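You operate a simulated robot arm through the tools that you are given. There is no shell and no other tool.

You run a simulated robot arm. Do the job below in one go: nothing can be reset, and whatever is moved stays where it is left.

## Task
Switch off and unplug the power board, let its lamp go out, then uncross its two connectors.
Fine: MAINS plug on the green mat; stand the white connector on the orange mat first; white in the white socket, blue in the blue one.

It is judged by the outcome, as a careful person would: the job done as asked, and still so three seconds after it is handed in. It fails if anything else is knocked over, pushed out of place, dropped, spilled or broken.

## Robot
A 6-joint arm with a two-finger gripper, fixed in place. Base frame: the origin is at the foot of the arm, x ahead of it, y to its left, z up. Lengths are in m, angles in degrees, forces in N, time in s.
With the tool pointing down near the work surface it reaches from about 0.14 to 0.68 m from the base axis. Its first joint turns from -66.0 to 66.0 degrees. Payload 2.45 kg.
The TCP is the grasp point between the finger pads, 0.03 m short of the fingertips. In the tool frame z runs along the fingers and y along their closing line. The gripper opens to 0.106 m. The gripper's body begins 0.079 m behind the TCP.
Orientation is told as [roll, pitch, yaw] about the base's x, y, z axes, in that order, counted from this pose: with the fingers straight down and closing along the base's y, the tool's x points along the base's -x, its y along +y and its z along -z.

## Interface
- The arm moves only by the tool send_rows. Its argument "targets" is a list of rows, each a list of 7 numbers: the turn, a rotation vector about the base's x, y, z in units of 4 degrees (1.0 is 4 degrees), then the shift along the base's x, y, z in units of 20 mm (1.0 is 20 mm), then the finger opening in m, from 0 to 0.106. In form: [[ax, ay, az, dx, dy, dz, claw], ...]. A call has 1 to 20 rows; each row shifts and turns the commanded pose from where the row before left it. A call with a number of a shift or a turn outside -1 to 1 is refused whole. A row lasts 0.2 s, in which the tool goes at most 0.05 m and 8.6 degrees; a call with a longer step from one row to the next is refused whole, and so is a gripper value outside its range. Where a pose cannot be reached the arm comes as near as it can. A force on the tool above 40 N (or 10 N above the force at the start of the call, whichever is more), or a blocked arm, ends the call early, and 0.2 s more pass. The fingers move at their own pace (about 0.153 m/s each) and stop on an object; they squeeze with about 43 N. The grip force told is the motor's: it shows also when the fingers shut on nothing. Time passes only in rows, and 0.2 s behind the last, so rows that do not move let the fingers close. It gives the time, the measured TCP pose, the force on the tool (base axes), the opening and the grip force at its end, in the units of the frame above (readings bear some noise), with the torque about the TCP (base axes, N m) and any sound that the robot's microphone picked up.
- Cameras (640 x 400 px; columns grow to the right, rows downward): "scene" is fixed at [0.0375, 0.4112, 1.4182]; the picture's right is [-0.87, -0.48, 0.00], its down [-0.25, 0.45, -0.86] and it looks along [0.42, -0.75, -0.51] (base axes); focal length 309 px, centre (320, 200). "wrist" rides on the gripper at [0.076, -0.002, -0.106] in the tool frame; the picture's right is [0.02, 1.00, 0.00], its down [-0.78, 0.02, -0.62] and it looks along [-0.62, 0.01, 0.78] (tool axes); focal length 247 px, centre (320, 200). There is no depth. A picture from a camera that has moved, and an enlarged one, comes with that camera's place and axes in the base frame and with its lens. The place of the scene camera against the robot may be out by one fixed shift of up to 0.018 m in any direction.
- camera(camera): a new picture of that camera. It takes no simulated time.
- inspect(camera, box): a new picture of the part [left, top, right, bottom] of that camera's present view, enlarged. It takes no simulated time.
- close_job(): hands the job in; it is judged then, once.

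Places have to be worked out from the pictures, the camera data and where the tool is seen. Open the gripper and draw the arm clear of the work before you hand the job in, unless the task says otherwise.

The tools are called after "Emit:" as name(argument=value, ...) on one line, values as JSON. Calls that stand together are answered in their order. send_rows: Moves the arm, as the interface text tells. Its arguments: {"type":"object","properties":{"targets":{"type":"array"}},"required":["targets"]} The other tools are called the same way: camera (camera) takes a picture; inspect (camera, box) takes an enlarged picture of a part of a camera's view; close_job () hands the job in.

At the start:

```text
t: 0.0
tcp_pos: [0.3052, -0.1021, 1.1627]
tcp_rot: [0.0, 0.0, 0.0]
ft_force: [0.5, -0.6, 0.0]
wrist_torque: [0.0, -0.02, -0.01]
finger_gap: 0.1059
finger_force: 0.0
```

scene: 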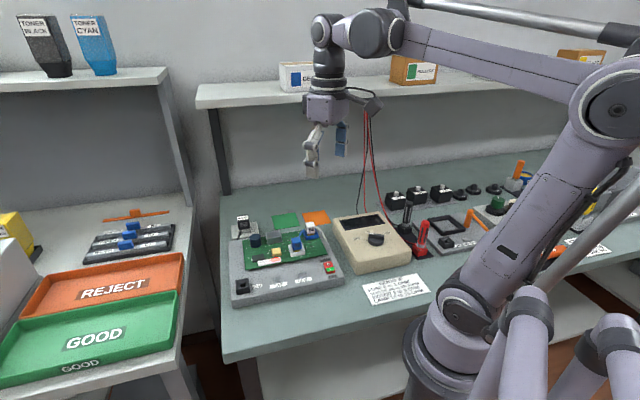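
wrist: 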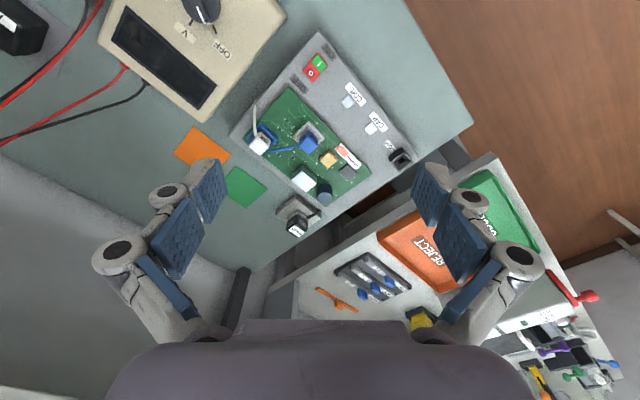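

I start by looking closely at the power board in both cameras before moving anything.

Emit:
inspect(camera="scene", box=[220, 200, 350, 310])

Emit:
inspect(camera="wrist", box=[160, 20, 440, 250])

Emit:
inspect(camera="scene", box=[340, 255, 440, 315])

```text
3.64 times, centred on (285, 255) of scene
camera zoom: at [0.0375, 0.4112, 1.4182], right [-0.87, -0.48, 0.0], down [-0.25, 0.45, -0.86], along [0.42, -0.75, -0.51], focal length 1123 px, centre (447, 0)
```

zoom: 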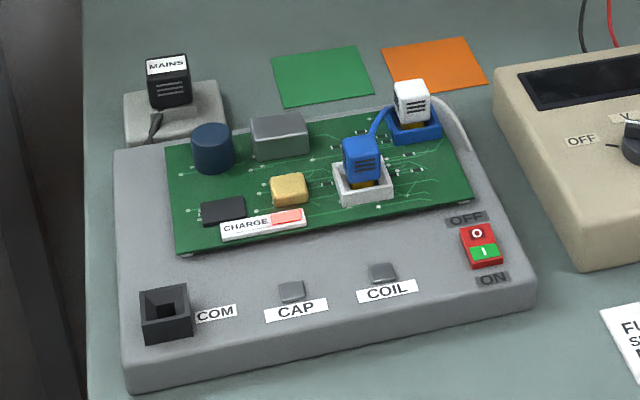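

```text
1.74 times, centred on (300, 135) of wrist
camera zoom: at [0.2289, -0.1041, 1.2686], right [-0.02, 1.0, 0.0], down [0.78, 0.02, 0.62], along [0.62, 0.01, -0.78], focal length 430 px, centre (355, 313)
```

zoom: 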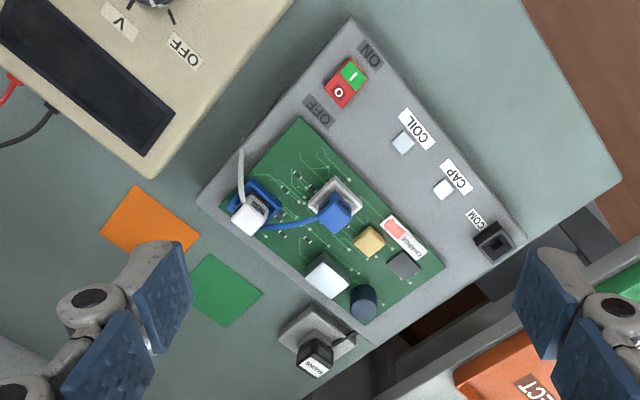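

```text
6.40 times, centred on (390, 285) of scene
camera zoom: at [0.0375, 0.4112, 1.4182], right [-0.87, -0.48, 0.0], down [-0.25, 0.45, -0.86], along [0.42, -0.75, -0.51], focal length 1976 px, centre (-128, -344)
```

zoom: 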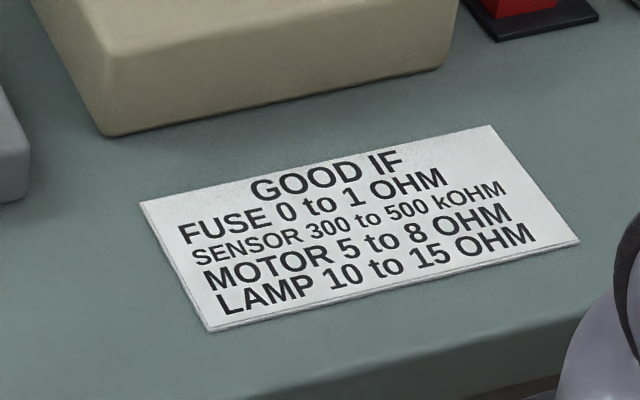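

The CHARGE lamp glows red, the rocker is ON, white sits in the blue socket and blue in the white one. By triangulation the switch is near (0.30,-0.11,0.865), MAINS plug top near (0.61,-0.147,0.89), table about 0.83. I lower partway for a closer look.

Emit:
send_rows(targets=[[0, 0, 0, 0.4, -0.5, -0.9, 0.106], [0, 0, 0, 0.4, -0.5, -0.9, 0.106], [0, 0, 0, 0.4, -0.5, -0.9, 0.106], [0, 0, 0, 0.4, -0.5, -0.9, 0.106], [0, 0, 0, 0.4, -0.5, -0.9, 0.106], [0, 0, 0, 0.4, -0.5, -0.9, 0.106], [0, 0, 0, 0.4, -0.4, -0.9, 0.106], [0, 0, 0, 0, 0, 0, 0.106]])

Emit:
camera(camera="wrist")

Emit:
camera(camera="scene")

```text
t: 1.8
tcp_pos: [0.3585, -0.1716, 1.0353]
tcp_rot: [0.0, -0.1, 0.1]
ft_force: [0.1, 0.6, -0.4]
wrist_torque: [0.03, -0.03, 0.0]
finger_gap: 0.1062
finger_force: 0.1
```

```text
taken
camera wrist: at [0.2827, -0.1735, 1.1412], right [-0.02, 1.0, 0.0], down [0.78, 0.02, 0.62], along [0.62, 0.01, -0.78], focal length 247 px, centre (320, 200)
```

wrist: 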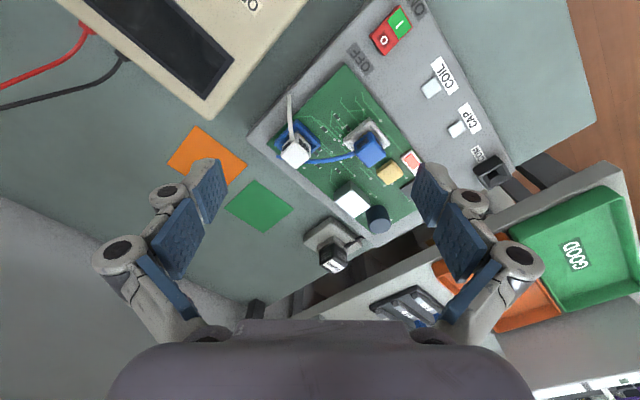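

```text
taken
```

scene: 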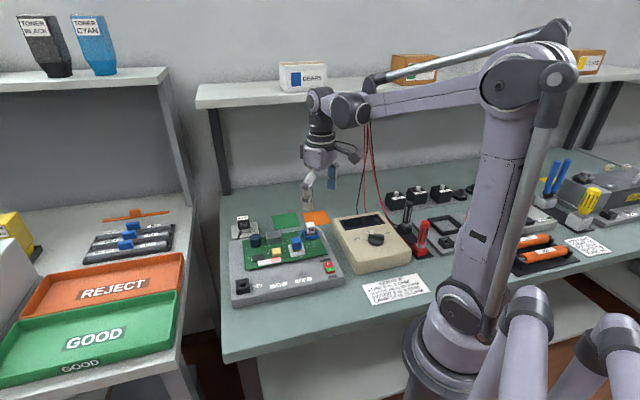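

Closer now; I zoom in on the board, the connectors and the mains plug for shapes and orientation.

Emit:
inspect(camera="wrist", box=[240, 100, 440, 225])

Emit:
inspect(camera="wrist", box=[340, 0, 500, 100])

Emit:
inspect(camera="wrist", box=[280, 190, 408, 270])

Emit:
inspect(camera="scene", box=[225, 205, 290, 245])

Emit:
inspect(camera="scene", box=[270, 210, 350, 280])

```text
3.20 times, centred on (340, 162) of wrist
camera zoom: at [0.2827, -0.1735, 1.1412], right [-0.02, 1.0, 0.0], down [0.78, 0.02, 0.62], along [0.62, 0.01, -0.78], focal length 790 px, centre (256, 320)
```

zoom: 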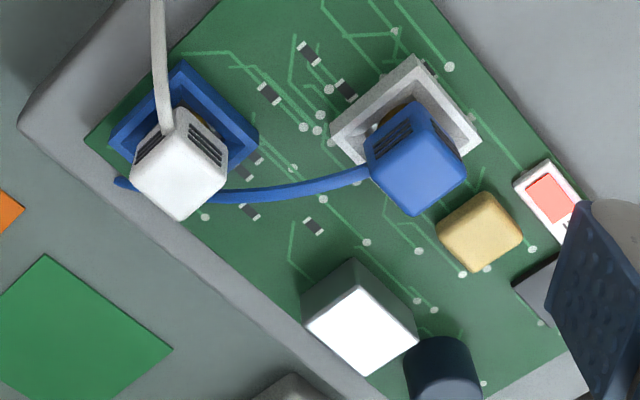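

```text
4.00 times, centred on (420, 50) of wrist
camera zoom: at [0.2827, -0.1735, 1.1412], right [-0.02, 1.0, 0.0], down [0.78, 0.02, 0.62], along [0.62, 0.01, -0.78], focal length 988 px, centre (-80, 800)
```

zoom: 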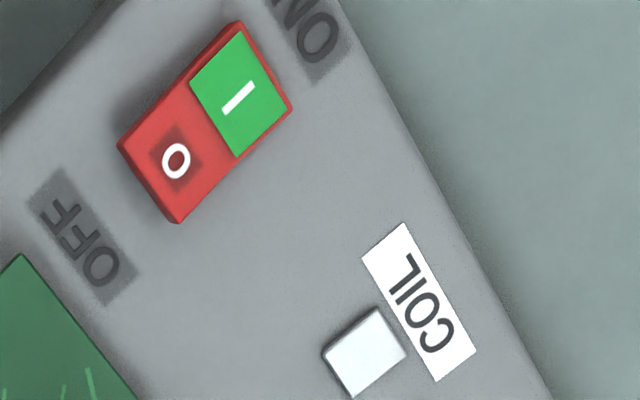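

```text
5.00 times, centred on (344, 230) of wrist
camera zoom: at [0.2827, -0.1735, 1.1412], right [-0.02, 1.0, 0.0], down [0.78, 0.02, 0.62], along [0.62, 0.01, -0.78], focal length 1235 px, centre (200, 50)
```

zoom: 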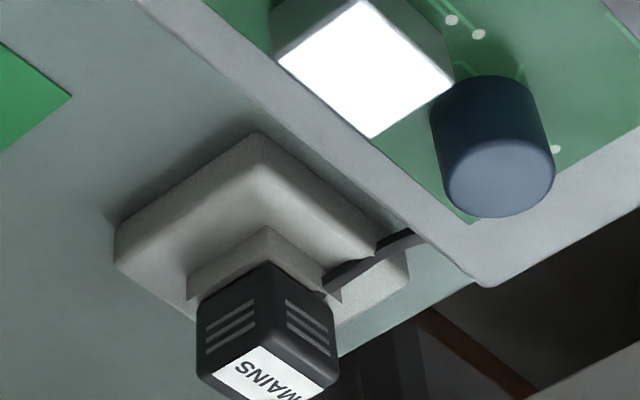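

```text
9.85 times, centred on (258, 225) of scene
camera zoom: at [0.0375, 0.4112, 1.4182], right [-0.87, -0.48, 0.0], down [-0.25, 0.45, -0.86], along [0.42, -0.75, -0.51], focal length 3040 px, centre (935, -46)
```

zoom: 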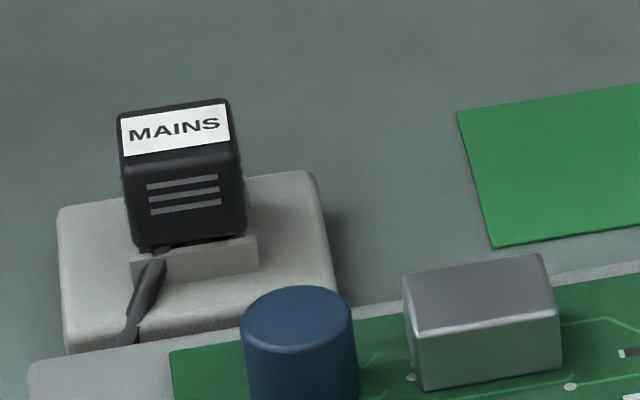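

```text
5.71 times, centred on (310, 245) of scene
camera zoom: at [0.0375, 0.4112, 1.4182], right [-0.87, -0.48, 0.0], down [-0.25, 0.45, -0.86], along [0.42, -0.75, -0.51], focal length 1765 px, centre (377, -57)
```

zoom: 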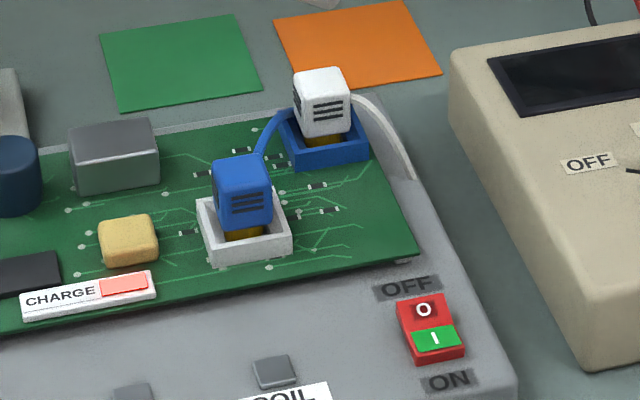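

Before moving on I zoom further into each connector and socket to learn cable exits and gripping faces.

Emit:
inspect(camera="wrist", box=[265, 110, 329, 170])

Emit:
inspect(camera="wrist", box=[335, 110, 399, 170])

Emit:
inspect(camera="scene", box=[300, 215, 332, 245])

Emit:
inspect(camera="scene", box=[280, 228, 312, 258])

```text
6.67 times, centred on (297, 140) of wrist
camera zoom: at [0.2827, -0.1735, 1.1412], right [-0.02, 1.0, 0.0], down [0.78, 0.02, 0.62], along [0.62, 0.01, -0.78], focal length 1646 px, centre (473, 600)
```

zoom: 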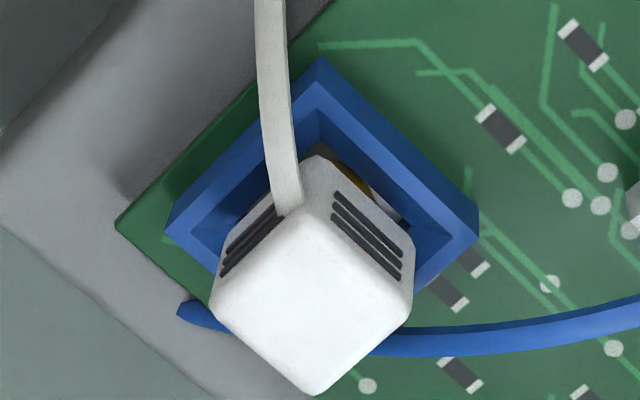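

```text
6.67 times, centred on (367, 140) of wrist
camera zoom: at [0.2827, -0.1735, 1.1412], right [-0.02, 1.0, 0.0], down [0.78, 0.02, 0.62], along [0.62, 0.01, -0.78], focal length 1646 px, centre (7, 600)
```

zoom: 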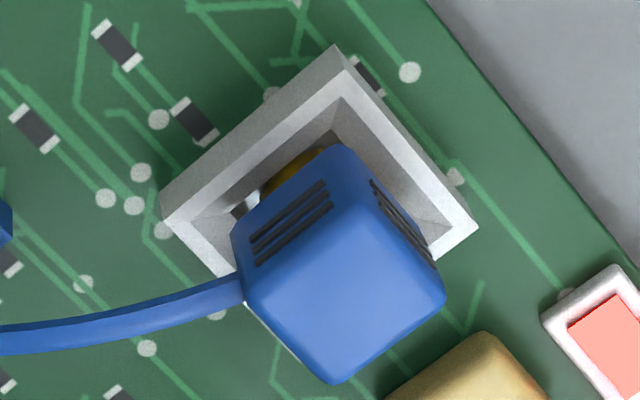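

```text
13.33 times, centred on (316, 230) of scene
camera zoom: at [0.0375, 0.4112, 1.4182], right [-0.87, -0.48, 0.0], down [-0.25, 0.45, -0.86], along [0.42, -0.75, -0.51], focal length 4117 px, centre (373, -200)
```

zoom: 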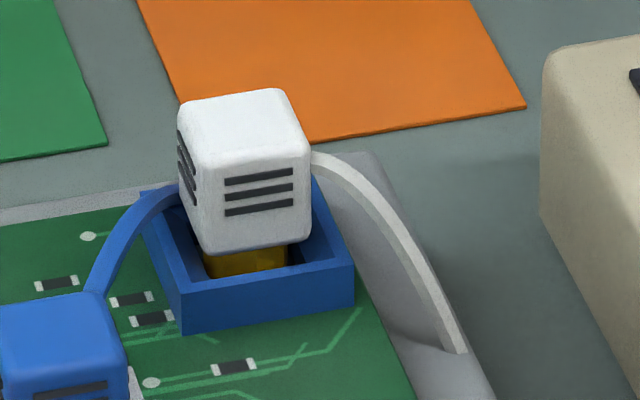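

```text
13.33 times, centred on (296, 243) of scene
camera zoom: at [0.0375, 0.4112, 1.4182], right [-0.87, -0.48, 0.0], down [-0.25, 0.45, -0.86], along [0.42, -0.75, -0.51], focal length 4117 px, centre (640, -373)
```

zoom: 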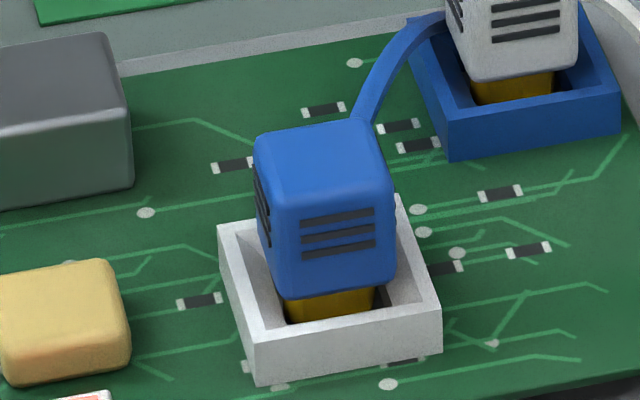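

Board edges run at 45° in the base frame: e1=(0.707,0.707), e2=(0.707,-0.707) toward the mats. I turn the tool to yaw -45° and go over the switch for a closer look.

Emit:
send_rows(targets=[[0, 0, -0.9375, -0.19, 0.22, -0.21, 0.106], [0, 0, -0.9375, -0.19, 0.22, -0.21, 0.106], [0, 0, -0.9375, -0.19, 0.22, -0.21, 0.106], [0, 0, -0.9375, -0.19, 0.22, -0.21, 0.106], [0, 0, -0.9375, -0.19, 0.22, -0.21, 0.106], [0, 0, -0.9375, -0.19, 0.22, -0.21, 0.106], [0, 0, -0.9375, -0.19, 0.22, -0.21, 0.106], [0, 0, -0.9375, -0.19, 0.22, -0.21, 0.106], [0, 0, -0.9375, -0.19, 0.22, -0.21, 0.106], [0, 0, -0.9375, -0.19, 0.22, -0.21, 0.106], [0, 0, -0.9375, -0.19, 0.22, -0.21, 0.106], [0, 0, -0.9375, -0.19, 0.22, -0.21, 0.106], [0, 0, 0, 0, 0, 0, 0.106]])

Emit:
camera(camera="wrist")

```text
t: 4.6
tcp_pos: [0.316, -0.1168, 0.9861]
tcp_rot: [0.0, 0.0, -45.1]
ft_force: [0.0, -0.1, -0.3]
wrist_torque: [0.0, 0.02, -0.02]
finger_gap: 0.106
finger_force: 0.1
```

```text
taken
camera wrist: at [0.2609, -0.0643, 1.0923], right [0.69, 0.72, 0.0], down [0.56, -0.54, 0.62], along [0.45, -0.43, -0.78], focal length 247 px, centre (320, 200)
```

wrist: 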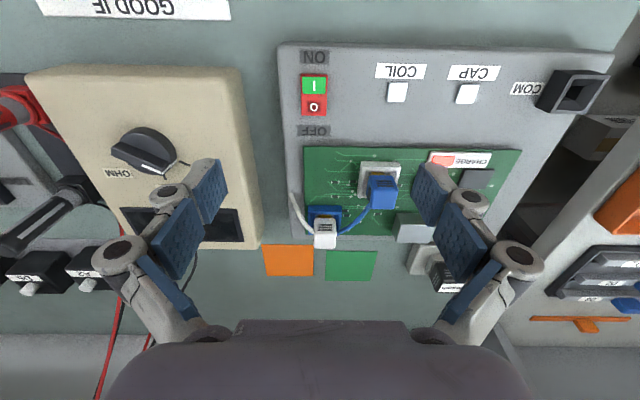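

The board is square in this view. I zoom in on the switch and on the rest for measuring.

Emit:
inspect(camera="wrist", box=[280, 40, 360, 150])

Emit:
inspect(camera="wrist", box=[240, 140, 440, 290])

Emit:
inspect(camera="wrist", box=[390, 140, 500, 200])

```text
3.64 times, centred on (320, 95) of wrist
camera zoom: at [0.2609, -0.0643, 1.0923], right [0.69, 0.72, 0.0], down [0.56, -0.54, 0.62], along [0.45, -0.43, -0.78], focal length 898 px, centre (320, 582)
```

zoom: 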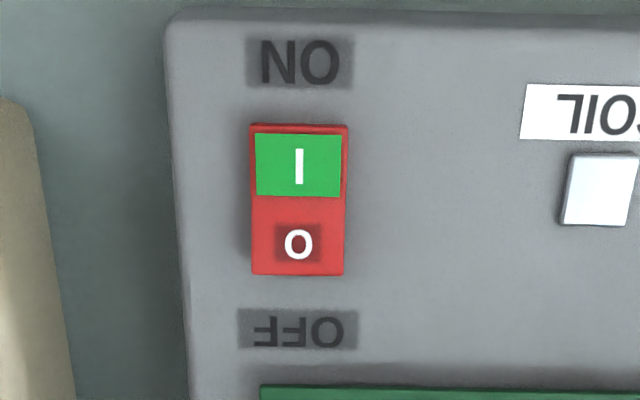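

```text
2.67 times, centred on (340, 215) of wrist
camera zoom: at [0.2609, -0.0643, 1.0923], right [0.69, 0.72, 0.0], down [0.56, -0.54, 0.62], along [0.45, -0.43, -0.78], focal length 659 px, centre (267, 160)
```

zoom: 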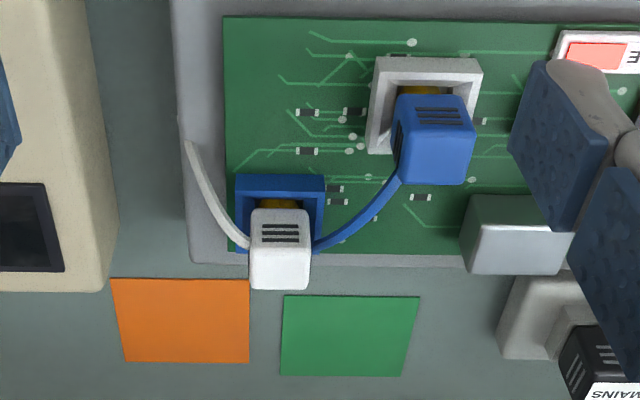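

```text
5.82 times, centred on (445, 170) of wrist
camera zoom: at [0.2609, -0.0643, 1.0923], right [0.69, 0.72, 0.0], down [0.56, -0.54, 0.62], along [0.45, -0.43, -0.78], focal length 1437 px, centre (-407, 374)
```

zoom: 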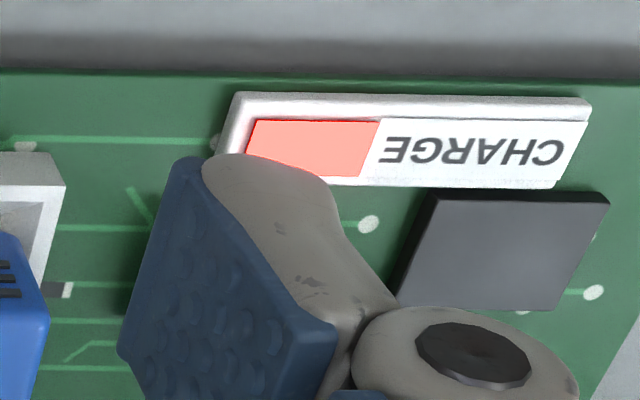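

Triangulating between wrist views puts the switch's "O" half at about (0.3065,-0.1165,0.878) and the table/mats at z≈0.838. I close the fingers and come down to about 17 mm above the O end.

Emit:
send_rows(targets=[[0, 0, 0, -0.245, -0.165, 0, 0], [0, 0, 0, 0, 0, -0.5, 0], [0, 0, 0, 0, 0, -0.5, 0], [0, 0, 0, 0, 0, -0.7, 0], [0, 0, 0, 0, 0, -0.7, 0], [0, 0, 0, 0, 0, -0.665, 0], [0, 0, 0, 0, 0, 0, 0]])

Emit:
camera(camera="wrist")

Emit:
inspect(camera="scene", box=[280, 220, 376, 300])

```text
t: 6.2
tcp_pos: [0.3086, -0.1203, 0.9239]
tcp_rot: [0.0, 0.1, -45.1]
ft_force: [0.2, -1.0, -0.3]
wrist_torque: [0.01, 0.0, -0.02]
finger_gap: 0.0
finger_force: 28.4
```

```text
taken
camera wrist: at [0.2541, -0.0674, 1.0304], right [0.69, 0.72, 0.0], down [0.57, -0.54, 0.62], along [0.45, -0.43, -0.78], focal length 247 px, centre (320, 200)
```

wrist: 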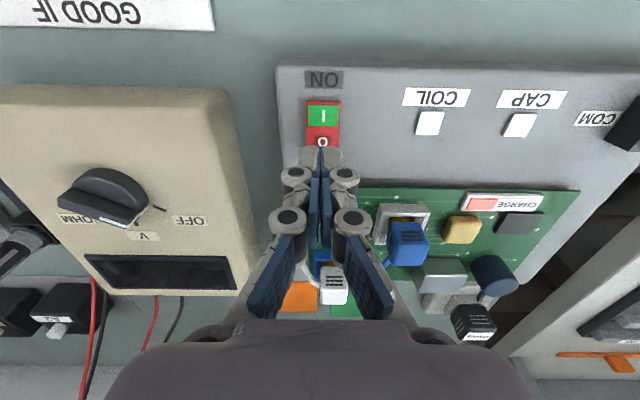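

```text
5.00 times, centred on (328, 260) of scene
camera zoom: at [0.0374, 0.4112, 1.4182], right [-0.87, -0.48, 0.0], down [-0.25, 0.45, -0.86], along [0.42, -0.75, -0.51], focal length 1544 px, centre (280, -100)
```

zoom: 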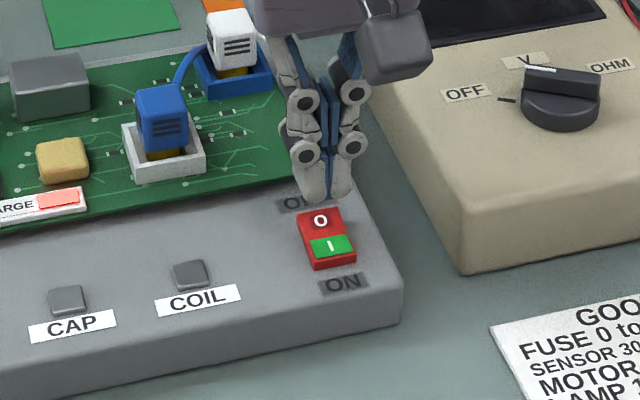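

The fingertips hover just behind the O half. I zoom in to check the alignment before pressing.

Emit:
inspect(camera="wrist", box=[280, 80, 370, 190])

Emit:
inspect(camera="scene", box=[325, 245, 365, 275])

```text
3.64 times, centred on (325, 135) of wrist
camera zoom: at [0.2541, -0.0674, 1.0304], right [0.69, 0.72, 0.0], down [0.57, -0.54, 0.62], along [0.45, -0.43, -0.78], focal length 898 px, centre (302, 436)
```

zoom: 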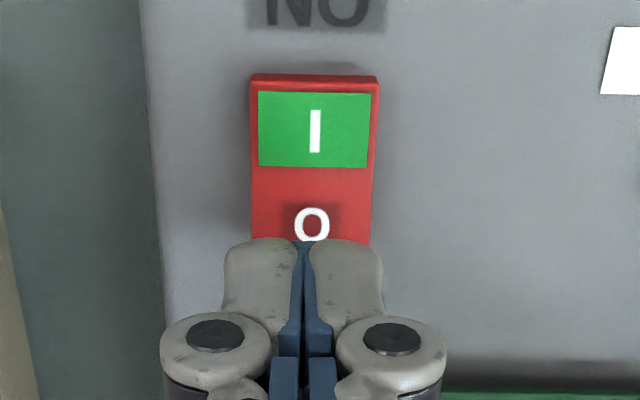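

```text
13.33 times, centred on (345, 260) of scene
camera zoom: at [0.0374, 0.4112, 1.4182], right [-0.87, -0.48, 0.0], down [-0.25, 0.45, -0.86], along [0.42, -0.75, -0.51], focal length 4117 px, centre (-13, -600)
```

zoom: 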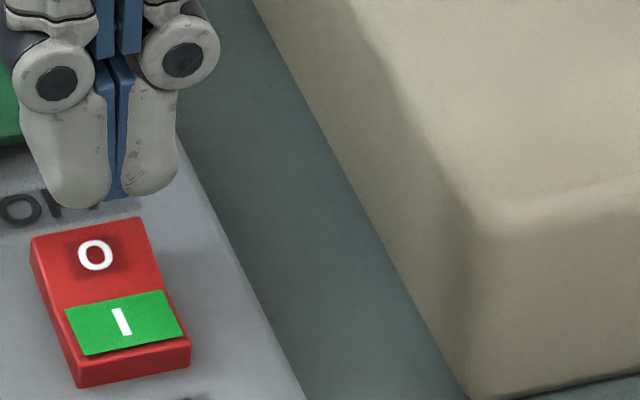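

O measured again at the same spot (p=0.1347,q=0.299,z=0.878) and the tips are centred on its outer part. I press down in small steps, watching force and sound.

Emit:
send_rows(targets=[[0, 0, 0, 0, 0, -0.5, 0], [0, 0, 0, 0, 0, -0.25, 0], [0, 0, 0, 0, 0, -0.1, 0], [0, 0, 0, 0, 0, -0.1, 0]])

```text
t: 7.2
tcp_pos: [0.3111, -0.1206, 0.906]
tcp_rot: [0.1, 0.0, -45.0]
ft_force: [-1.0, -1.3, 12.6]
wrist_torque: [0.04, 0.12, 0.0]
finger_gap: 0.0061
finger_force: 28.8
heard: click, click
```

Two clicks were heard with 12.6 N of contact; I check the state of the switch now.

Emit:
inspect(camera="scene", box=[325, 245, 365, 275])

Emit:
inspect(camera="wrist", box=[280, 80, 370, 190])

Emit:
inspect(camera="scene", box=[220, 210, 340, 300])

```text
13.33 times, centred on (345, 260) of scene
camera zoom: at [0.0373, 0.4112, 1.4182], right [-0.87, -0.48, 0.0], down [-0.25, 0.45, -0.86], along [0.42, -0.75, -0.51], focal length 4117 px, centre (-13, -600)
```

zoom: 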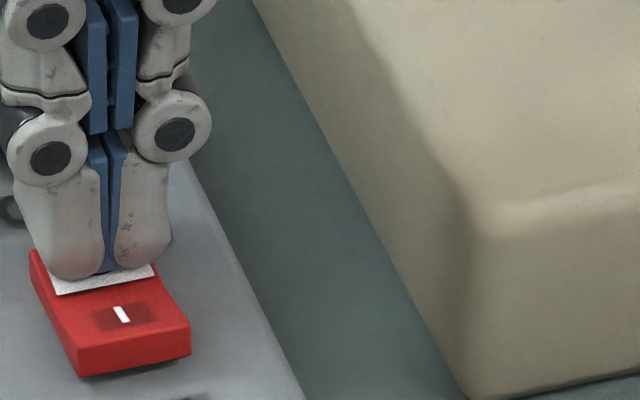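

```text
3.64 times, centred on (325, 135) of wrist
camera zoom: at [0.2556, -0.0682, 1.0117], right [0.69, 0.72, 0.0], down [0.57, -0.54, 0.62], along [0.45, -0.43, -0.78], focal length 898 px, centre (302, 436)
```

zoom: 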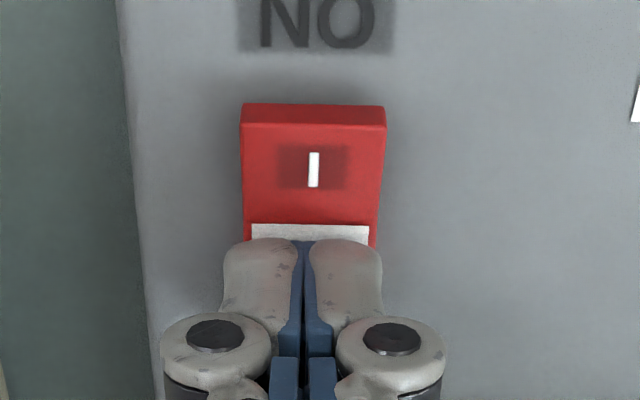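

```text
4.44 times, centred on (280, 255) of scene
camera zoom: at [0.0373, 0.4112, 1.4182], right [-0.87, -0.48, 0.0], down [-0.25, 0.45, -0.86], along [0.42, -0.75, -0.51], focal length 1372 px, centre (498, -44)
```

zoom: 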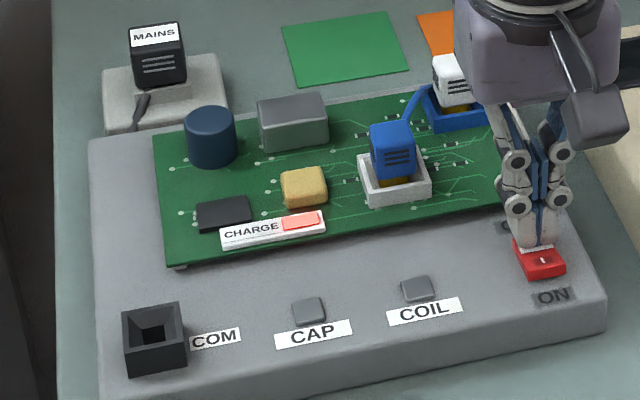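

The I half's green panel is gone and the O half now carries a white panel. I lift straight off and look at the switch unobstructed.

Emit:
send_rows(targets=[[0, 0, 0, 0, 0, 0.3, 0], [0, 0, 0, 0, 0, 0.7, 0], [0, 0, 0, 0, 0, 1, 0], [0, 0, 0, 0, 0, 1, 0], [0, 0, 0, 0, 0, 0, 0.106], [0, 0, 0, 0, 0, 0, 0.106]])

Emit:
inspect(camera="wrist", box=[280, 40, 370, 150])

Emit:
inspect(camera="scene", box=[220, 210, 350, 300])

Emit:
camera(camera="wrist")

```text
t: 8.6
tcp_pos: [0.3087, -0.1211, 0.9662]
tcp_rot: [0.0, -0.1, -45.0]
ft_force: [-0.5, -0.1, -0.8]
wrist_torque: [-0.02, -0.03, -0.03]
finger_gap: 0.1059
finger_force: 0.1
```

```text
3.64 times, centred on (325, 95) of wrist
camera zoom: at [0.2544, -0.0671, 1.0725], right [0.69, 0.72, 0.0], down [0.57, -0.54, 0.62], along [0.45, -0.43, -0.78], focal length 898 px, centre (302, 582)
```

zoom: 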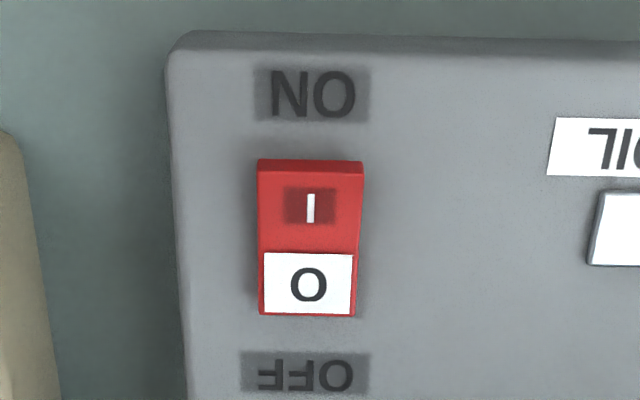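

```text
4.44 times, centred on (285, 255) of scene
camera zoom: at [0.0375, 0.4112, 1.4182], right [-0.87, -0.48, 0.0], down [-0.25, 0.45, -0.86], along [0.42, -0.75, -0.51], focal length 1372 px, centre (476, -44)
```

zoom: 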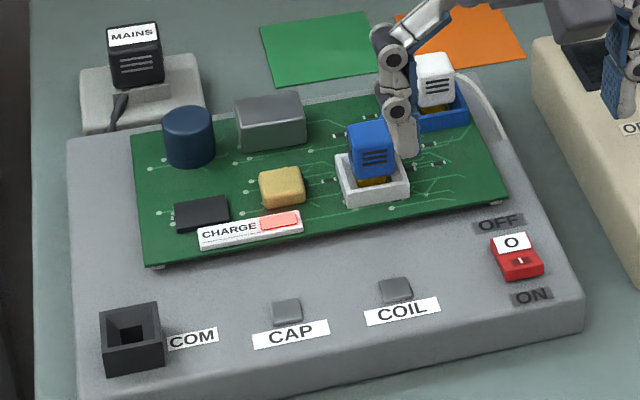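

```text
taken
camera wrist: at [0.2544, -0.0671, 1.0725], right [0.69, 0.72, 0.0], down [0.57, -0.54, 0.62], along [0.45, -0.43, -0.78], focal length 247 px, centre (320, 200)
```

wrist: 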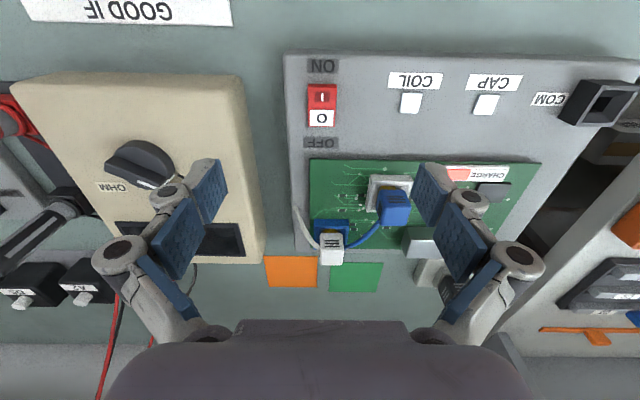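

The switch now reads OFF (O white) while the CHARGE lamp still glows. Next I raise a little and travel out above the MAINS plug to measure it.

Emit:
send_rows(targets=[[0, 0, 0, 0, 0, 0.85, 0.106], [0, 0, 0, 0, 0, 0.85, 0.106], [0, 0, 0, 0.98, 0, 0, 0.106], [0, 0, 0, 0.98, 0, 0, 0.106], [0, 0, 0, 0.98, 0, 0, 0.106], [0, 0, 0, 0.98, 0, 0, 0.106], [0, 0, 0, 0.98, 0, 0, 0.106], [0, 0, 0, 0.98, 0, 0, 0.106], [0, 0, 0, 0.98, 0, 0, 0.106], [0, 0, 0, 0.98, 0, 0, 0.106], [0, 0, 0, 0.98, 0, 0, 0.106], [0, 0, 0, 0.98, 0, 0, 0.106], [0, 0, 0, 0.98, 0, 0, 0.106], [0, 0, 0, 0.98, 0, 0, 0.106], [0, 0, 0, 0.98, 0, 0, 0.106], [0, 0, 0, 0.98, 0, 0, 0.106], [0, 0, 0, 0, 0, 0, 0.106]])

Emit:
camera(camera="wrist")

Emit:
inspect(camera="wrist", box=[260, 150, 380, 260])

Emit:
camera(camera="scene")

```text
t: 12.2
tcp_pos: [0.5867, -0.1224, 0.9992]
tcp_rot: [0.1, -0.1, -45.0]
ft_force: [0.3, 0.2, -0.8]
wrist_torque: [-0.02, -0.04, 0.0]
finger_gap: 0.106
finger_force: 0.1
```

```text
taken
camera wrist: at [0.5315, -0.0693, 1.1052], right [0.69, 0.72, 0.0], down [0.57, -0.54, 0.62], along [0.45, -0.43, -0.78], focal length 247 px, centre (320, 200)
```

wrist: 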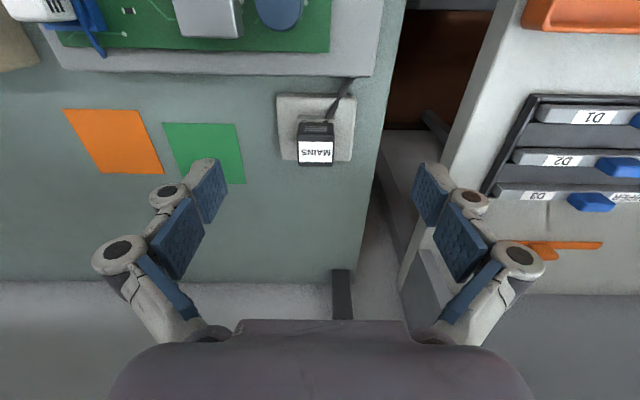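

```text
3.64 times, centred on (320, 205) of wrist
camera zoom: at [0.5315, -0.0693, 1.1052], right [0.69, 0.72, 0.0], down [0.57, -0.54, 0.62], along [0.45, -0.43, -0.78], focal length 898 px, centre (320, 182)
```

zoom: 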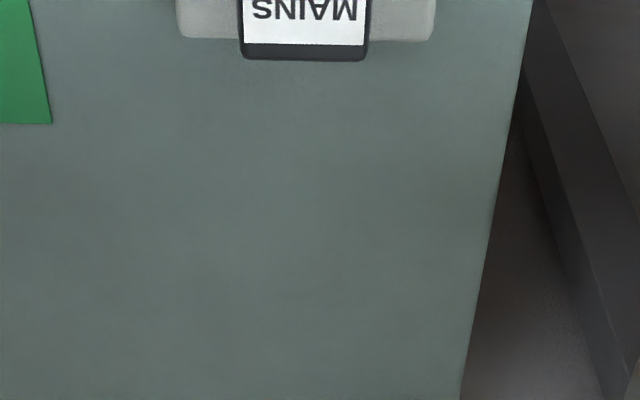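

```text
taken
```

scene: 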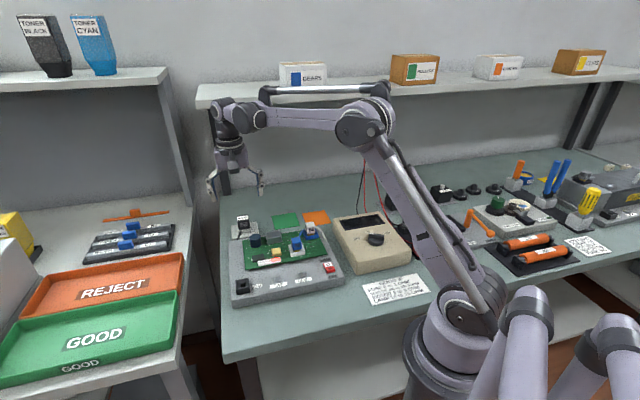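

The plug appears slightly behind the current tool centre. I zoom in on it for measurement.

Emit:
inspect(camera="wrist", box=[264, 75, 376, 185])

Emit:
inspect(camera="scene", box=[200, 160, 290, 250])

```text
3.64 times, centred on (320, 130) of wrist
camera zoom: at [0.5315, -0.0693, 1.1052], right [0.69, 0.72, 0.0], down [0.57, -0.54, 0.62], along [0.45, -0.43, -0.78], focal length 898 px, centre (320, 454)
```

zoom: 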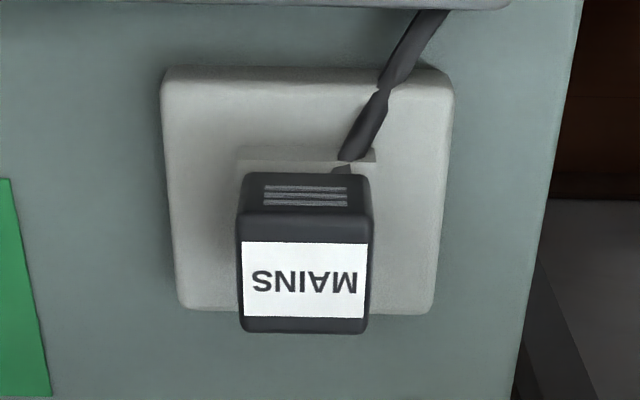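

```text
4.44 times, centred on (245, 205) of scene
camera zoom: at [0.0375, 0.4112, 1.4182], right [-0.87, -0.48, 0.0], down [-0.25, 0.45, -0.86], along [0.42, -0.75, -0.51], focal length 1372 px, centre (653, 178)
```

zoom: 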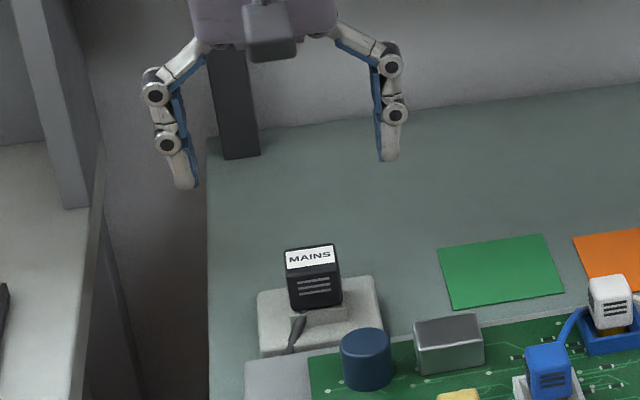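

Plug top measured at z≈0.9025, centre about (0.604,-0.145), about 32 mm wide with its cable on the near (-e2) side, so closing along e1 (current yaw) is clear. I align above it and lower to just over its top, opening 60 mm.

Emit:
send_rows(targets=[[0, 0, 0, 0.43, -0.59, 0, 0.06], [0, 0, 0, 0.43, -0.59, 0, 0.06], [0, 0, 0, 0, 0, -0.6, 0.06], [0, 0, 0, 0, 0, -0.9, 0.06], [0, 0, 0, 0, 0, -0.9, 0.06], [0, 0, 0, 0, 0, -0.55, 0.06], [0, 0, 0, 0, 0, 0, 0.06]])

Emit:
camera(camera="wrist")

Emit:
inspect(camera="scene", box=[210, 180, 290, 250])

```text
t: 13.8
tcp_pos: [0.6005, -0.1442, 0.9412]
tcp_rot: [0.0, 0.0, -45.0]
ft_force: [0.8, -0.3, 0.4]
wrist_torque: [-0.01, -0.01, 0.02]
finger_gap: 0.0598
finger_force: 0.0
```

```text
taken
camera wrist: at [0.5454, -0.0906, 1.0476], right [0.69, 0.72, 0.0], down [0.57, -0.54, 0.62], along [0.45, -0.43, -0.78], focal length 247 px, centre (320, 200)
```

wrist: 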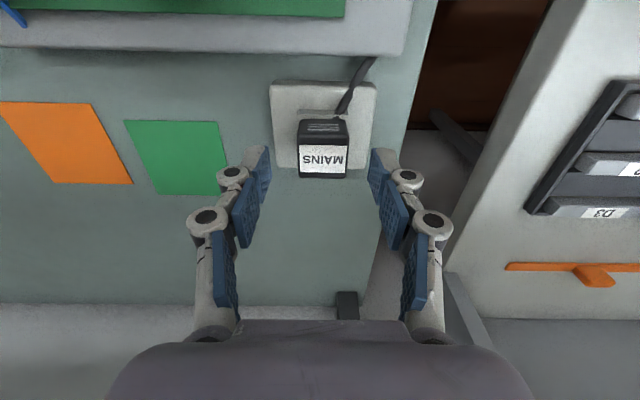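

```text
5.71 times, centred on (250, 215) of scene
camera zoom: at [0.0374, 0.4112, 1.4182], right [-0.87, -0.48, 0.0], down [-0.25, 0.45, -0.86], along [0.42, -0.75, -0.51], focal length 1765 px, centre (720, 114)
```

zoom: 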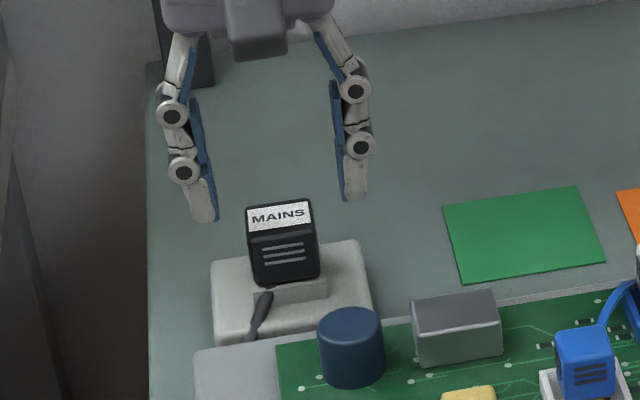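

I check the alignment with a zoomed wrist view.

Emit:
inspect(camera="wrist", box=[260, 80, 390, 200])

```text
3.33 times, centred on (325, 140) of wrist
camera zoom: at [0.5454, -0.0906, 1.0476], right [0.69, 0.72, 0.0], down [0.57, -0.54, 0.62], along [0.45, -0.43, -0.78], focal length 823 px, centre (303, 400)
```

zoom: 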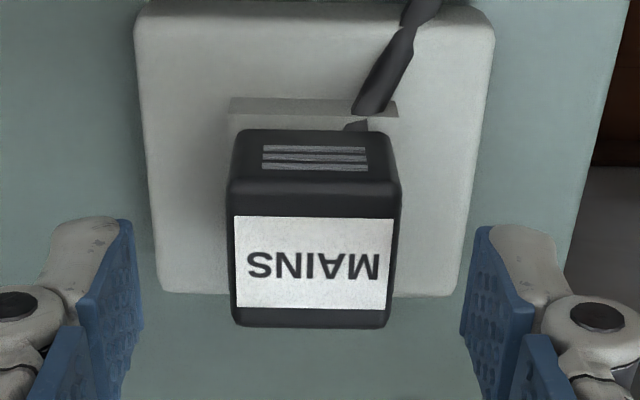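

The plug centre is at p≈0.3247,q≈0.530, about 4 mm further out than the TCP. I correct, lower so the tips stop ~2 mm above the socket's collar, and then close.

Emit:
send_rows(targets=[[0, 0, 0, 0.195, -0.09, 0, 0.06], [0, 0, 0, 0, 0, -0.6, 0.06], [0, 0, 0, 0, 0, -0.6, 0.06], [0, 0, 0, 0, 0, -0.42, 0.06], [0, 0, 0, 0, 0, 0, 0.06]])

Emit:
inspect(camera="wrist", box=[240, 60, 400, 220])

Emit:
inspect(camera="scene", box=[220, 195, 280, 250])

```text
t: 15.0
tcp_pos: [0.604, -0.1454, 0.9089]
tcp_rot: [0.0, -0.1, -45.0]
ft_force: [0.7, -0.2, 0.6]
wrist_torque: [0.03, -0.01, 0.03]
finger_gap: 0.0601
finger_force: 0.1
```

```text
2.50 times, centred on (320, 140) of wrist
camera zoom: at [0.5497, -0.0927, 1.015], right [0.69, 0.72, 0.0], down [0.57, -0.54, 0.62], along [0.45, -0.43, -0.78], focal length 617 px, centre (320, 350)
```

zoom: 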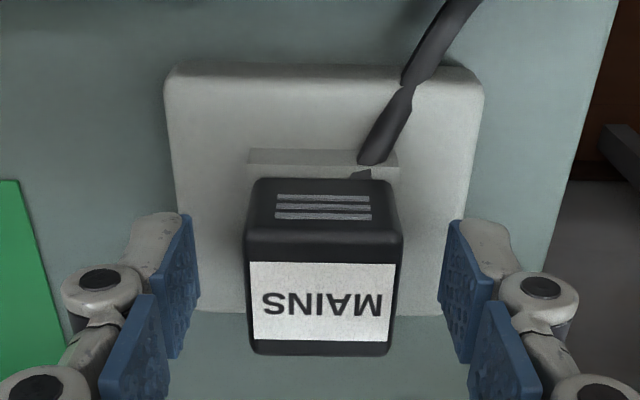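

```text
7.27 times, centred on (250, 222) of scene
camera zoom: at [0.0374, 0.4112, 1.4182], right [-0.87, -0.48, 0.0], down [-0.25, 0.45, -0.86], along [0.42, -0.75, -0.51], focal length 2246 px, centre (829, 36)
```

zoom: 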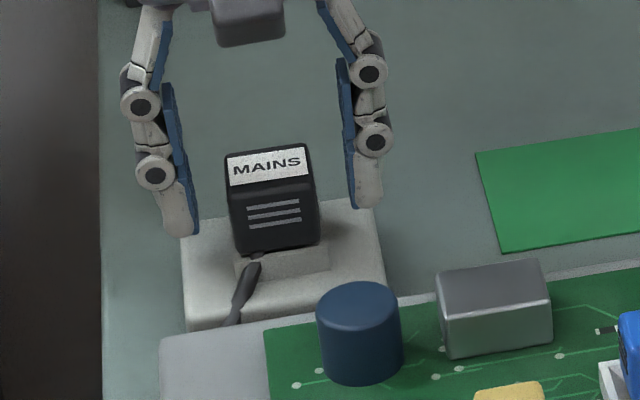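

The fingers straddle the plug symmetrically with tips level with its lower edge. I close on it.

Emit:
send_rows(targets=[[0, 0, 0, 0, 0, 0, 0.02], [0, 0, 0, 0, 0, 0, 0.02], [0, 0, 0, 0, 0, 0, 0.02]])

Emit:
inspect(camera="scene", box=[220, 195, 280, 250])

```text
t: 15.8
tcp_pos: [0.6046, -0.1454, 0.9092]
tcp_rot: [0.0, -0.1, -44.9]
ft_force: [0.6, 1.0, 3.6]
wrist_torque: [-0.01, -0.01, 0.0]
finger_gap: 0.0329
finger_force: 43.1
```

```text
7.27 times, centred on (250, 222) of scene
camera zoom: at [0.0374, 0.4112, 1.4182], right [-0.87, -0.48, 0.0], down [-0.25, 0.45, -0.86], along [0.42, -0.75, -0.51], focal length 2246 px, centre (829, 36)
```

zoom: 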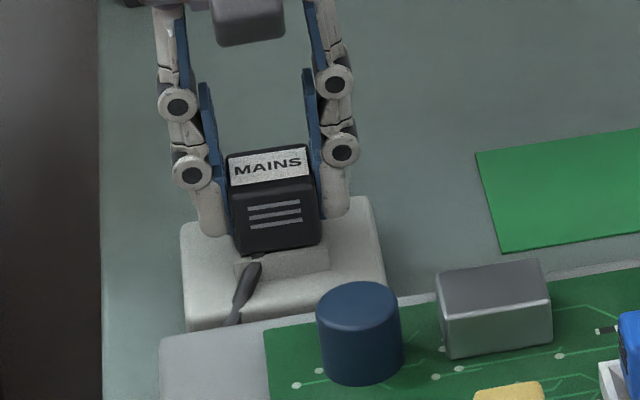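

Gripped at 32.9 mm width. I pull straight up in small steps.

Emit:
send_rows(targets=[[0, 0, 0, 0, 0, 0.1, 0.02], [0, 0, 0, 0, 0, 0.15, 0.02], [0, 0, 0, 0, 0, 0.2, 0.02], [0, 0, 0, 0, 0, 0.25, 0.02], [0, 0, 0, 0, 0, 0.3, 0.02]])

Emit:
inspect(camera="scene", box=[220, 195, 280, 250])

```text
t: 17.0
tcp_pos: [0.6057, -0.1459, 0.9291]
tcp_rot: [-0.1, -0.1, -44.9]
ft_force: [-0.2, -0.4, -0.2]
wrist_torque: [0.03, 0.02, -0.03]
finger_gap: 0.0323
finger_force: 43.2
```

```text
7.27 times, centred on (250, 222) of scene
camera zoom: at [0.0375, 0.4112, 1.4182], right [-0.87, -0.48, 0.0], down [-0.25, 0.45, -0.86], along [0.42, -0.75, -0.51], focal length 2246 px, centre (829, 36)
```

zoom: 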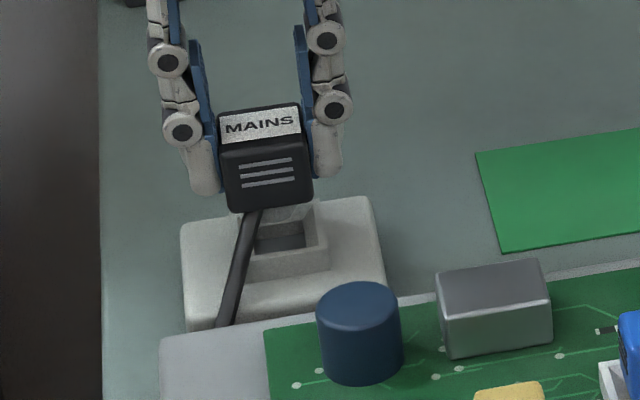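

The plug comes up freely. I raise it further to clear the socket and see what is below its body.

Emit:
send_rows(targets=[[0, 0, 0, 0, 0, 0.4, 0.02], [0, 0, 0, 0, 0, 0.5, 0.02], [0, 0, 0, 0, 0, 0.6, 0.02], [0, 0, 0, 0, 0, 0.6, 0.02], [0, 0, 0, 0, 0, 0.6, 0.02], [0, 0, 0, 0, 0, 0, 0.02]])

Emit:
inspect(camera="scene", box=[210, 175, 290, 250])

Emit:
inspect(camera="scene", box=[225, 185, 261, 220])

Emit:
inspect(camera="scene", box=[220, 210, 350, 300])

```text
t: 18.4
tcp_pos: [0.6067, -0.1481, 0.9822]
tcp_rot: [0.0, 0.0, -45.0]
ft_force: [-0.5, -0.3, -0.8]
wrist_torque: [0.02, 0.0, 0.0]
finger_gap: 0.0329
finger_force: 42.5
```

```text
5.33 times, centred on (250, 212) of scene
camera zoom: at [0.0375, 0.4112, 1.4182], right [-0.87, -0.48, 0.0], down [-0.25, 0.45, -0.86], along [0.42, -0.75, -0.51], focal length 1647 px, centre (693, 133)
```

zoom: 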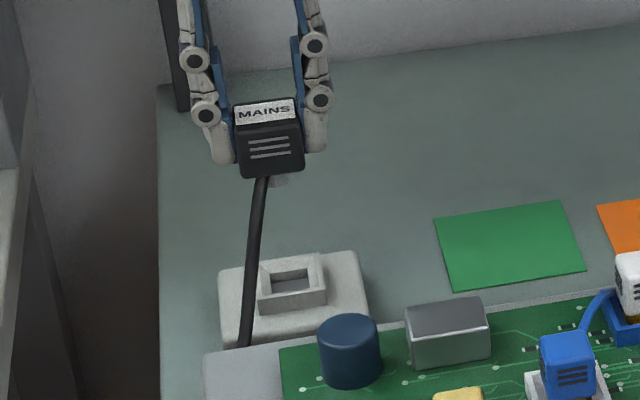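

```text
11.43 times, centred on (243, 202) of scene
camera zoom: at [0.0375, 0.4112, 1.4182], right [-0.87, -0.48, 0.0], down [-0.25, 0.45, -0.86], along [0.42, -0.75, -0.51], focal length 3529 px, centre (1200, 171)
```

zoom: 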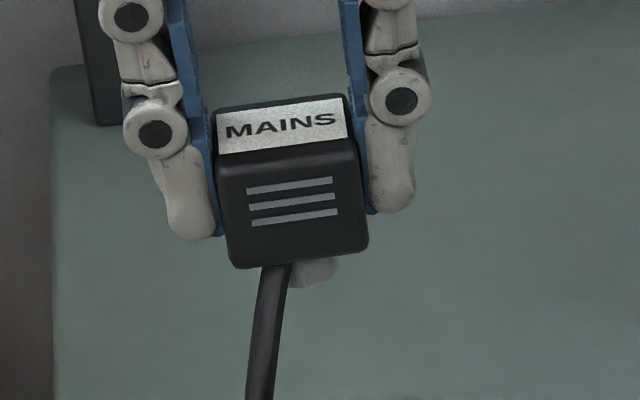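

```text
4.44 times, centred on (285, 255) of scene
camera zoom: at [0.0375, 0.4112, 1.4182], right [-0.87, -0.48, 0.0], down [-0.25, 0.45, -0.86], along [0.42, -0.75, -0.51], focal length 1372 px, centre (476, -44)
```

zoom: 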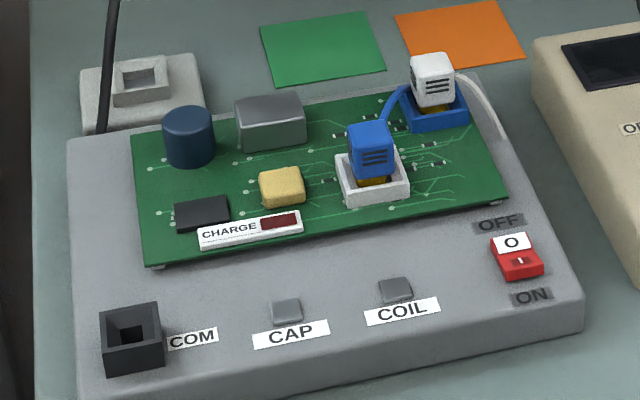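

The CHARGE lamp is already dark, and the plug has a short grey pin block below its body. I carry it over the green mat's centre (0.543,-0.268) and lower to ~1 cm above contact.

Emit:
send_rows(targets=[[0, 0, 0, -0.3, -0.6, 0, 0.02], [0, 0, 0, -0.5, -0.95, 0, 0.02], [0, 0, 0, -0.5, -0.95, 0, 0.02], [0, 0, 0, -0.5, -0.95, 0, 0.02], [0, 0, 0, -0.5, -0.95, 0, 0.02], [0, 0, 0, -0.5, -0.95, 0, 0.02], [0, 0, 0, -0.34, -0.73, 0, 0.02], [0, 0, 0, 0, 0, -0.6, 0.02], [0, 0, 0, 0, 0, -0.9, 0.02], [0, 0, 0, 0, 0, -0.9, 0.02], [0, 0, 0, 0, 0, -0.9, 0.02], [0, 0, 0, 0, 0, -0.5, 0.02], [0, 0, 0, 0, 0, 0, 0.02]])

Emit:
inspect(camera="scene", box=[230, 180, 350, 260])

Emit:
camera(camera="wrist")

```text
t: 21.2
tcp_pos: [0.5428, -0.267, 0.9071]
tcp_rot: [0.0, -0.1, -45.1]
ft_force: [0.8, 0.5, -0.1]
wrist_torque: [-0.01, 0.02, -0.01]
finger_gap: 0.0328
finger_force: 43.2
```

```text
5.00 times, centred on (290, 220) of scene
camera zoom: at [0.0375, 0.4112, 1.4182], right [-0.87, -0.48, 0.0], down [-0.25, 0.45, -0.86], along [0.42, -0.75, -0.51], focal length 1544 px, centre (470, 100)
```

zoom: 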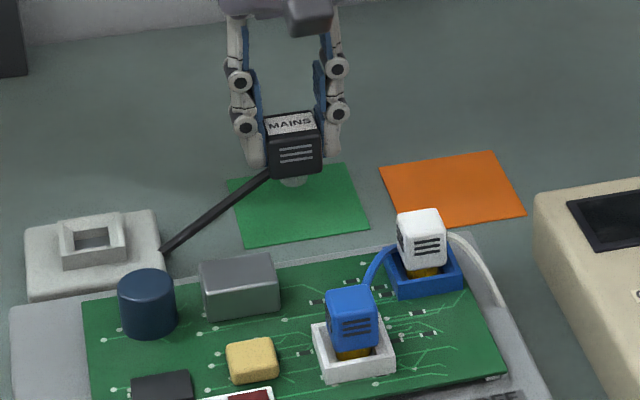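

```text
taken
camera wrist: at [0.4885, -0.2144, 1.0132], right [0.69, 0.72, 0.0], down [0.57, -0.54, 0.62], along [0.45, -0.43, -0.78], focal length 247 px, centre (320, 200)
```

wrist: 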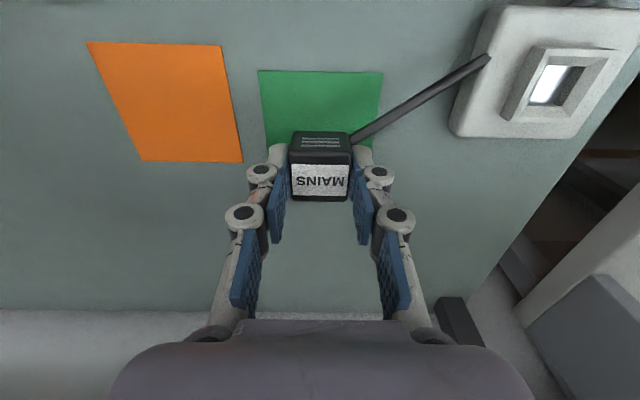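

The plug is over the mat centre (TCP at p≈0.196,q≈0.573). I lower in 2 mm steps, watching for contact.

Emit:
send_rows(targets=[[0, 0, 0, 0, 0, -0.15, 0.02], [0, 0, 0, 0, 0, -0.15, 0.02], [0, 0, 0, 0, 0, -0.15, 0.02], [0, 0, 0, 0, 0, -0.15, 0.02], [0, 0, 0, 0, 0, -0.1, 0.02], [0, 0, 0, 0, 0, -0.1, 0.02]])

Emit:
inspect(camera="scene", box=[265, 190, 315, 230])

```text
t: 22.6
tcp_pos: [0.5417, -0.2674, 0.8912]
tcp_rot: [-0.1, 0.0, -44.9]
ft_force: [-1.4, 0.0, -0.2]
wrist_torque: [0.02, -0.01, -0.02]
finger_gap: 0.0328
finger_force: 42.6
```

```text
10.00 times, centred on (290, 210) of scene
camera zoom: at [0.0375, 0.4112, 1.4182], right [-0.87, -0.48, 0.0], down [-0.25, 0.45, -0.86], along [0.42, -0.75, -0.51], focal length 3088 px, centre (620, 100)
```

zoom: 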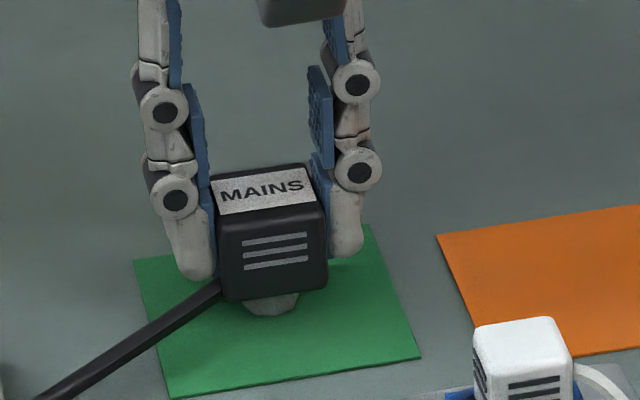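

No contact yet. I continue down in 1–1.5 mm steps.

Emit:
send_rows(targets=[[0, 0, 0, 0, 0, -0.075, 0.02], [0, 0, 0, 0, 0, -0.075, 0.02], [0, 0, 0, 0, 0, -0.05, 0.02]])

```text
t: 23.2
tcp_pos: [0.5428, -0.2675, 0.8908]
tcp_rot: [0.0, -0.1, -45.0]
ft_force: [-1.8, 0.4, 7.2]
wrist_torque: [0.09, 0.08, 0.02]
finger_gap: 0.033
finger_force: 43.4
stopped in row 3: the force on the tool passed its limit at 44 N (the readings are from after the stop); the commanded pose is now the measured one
```

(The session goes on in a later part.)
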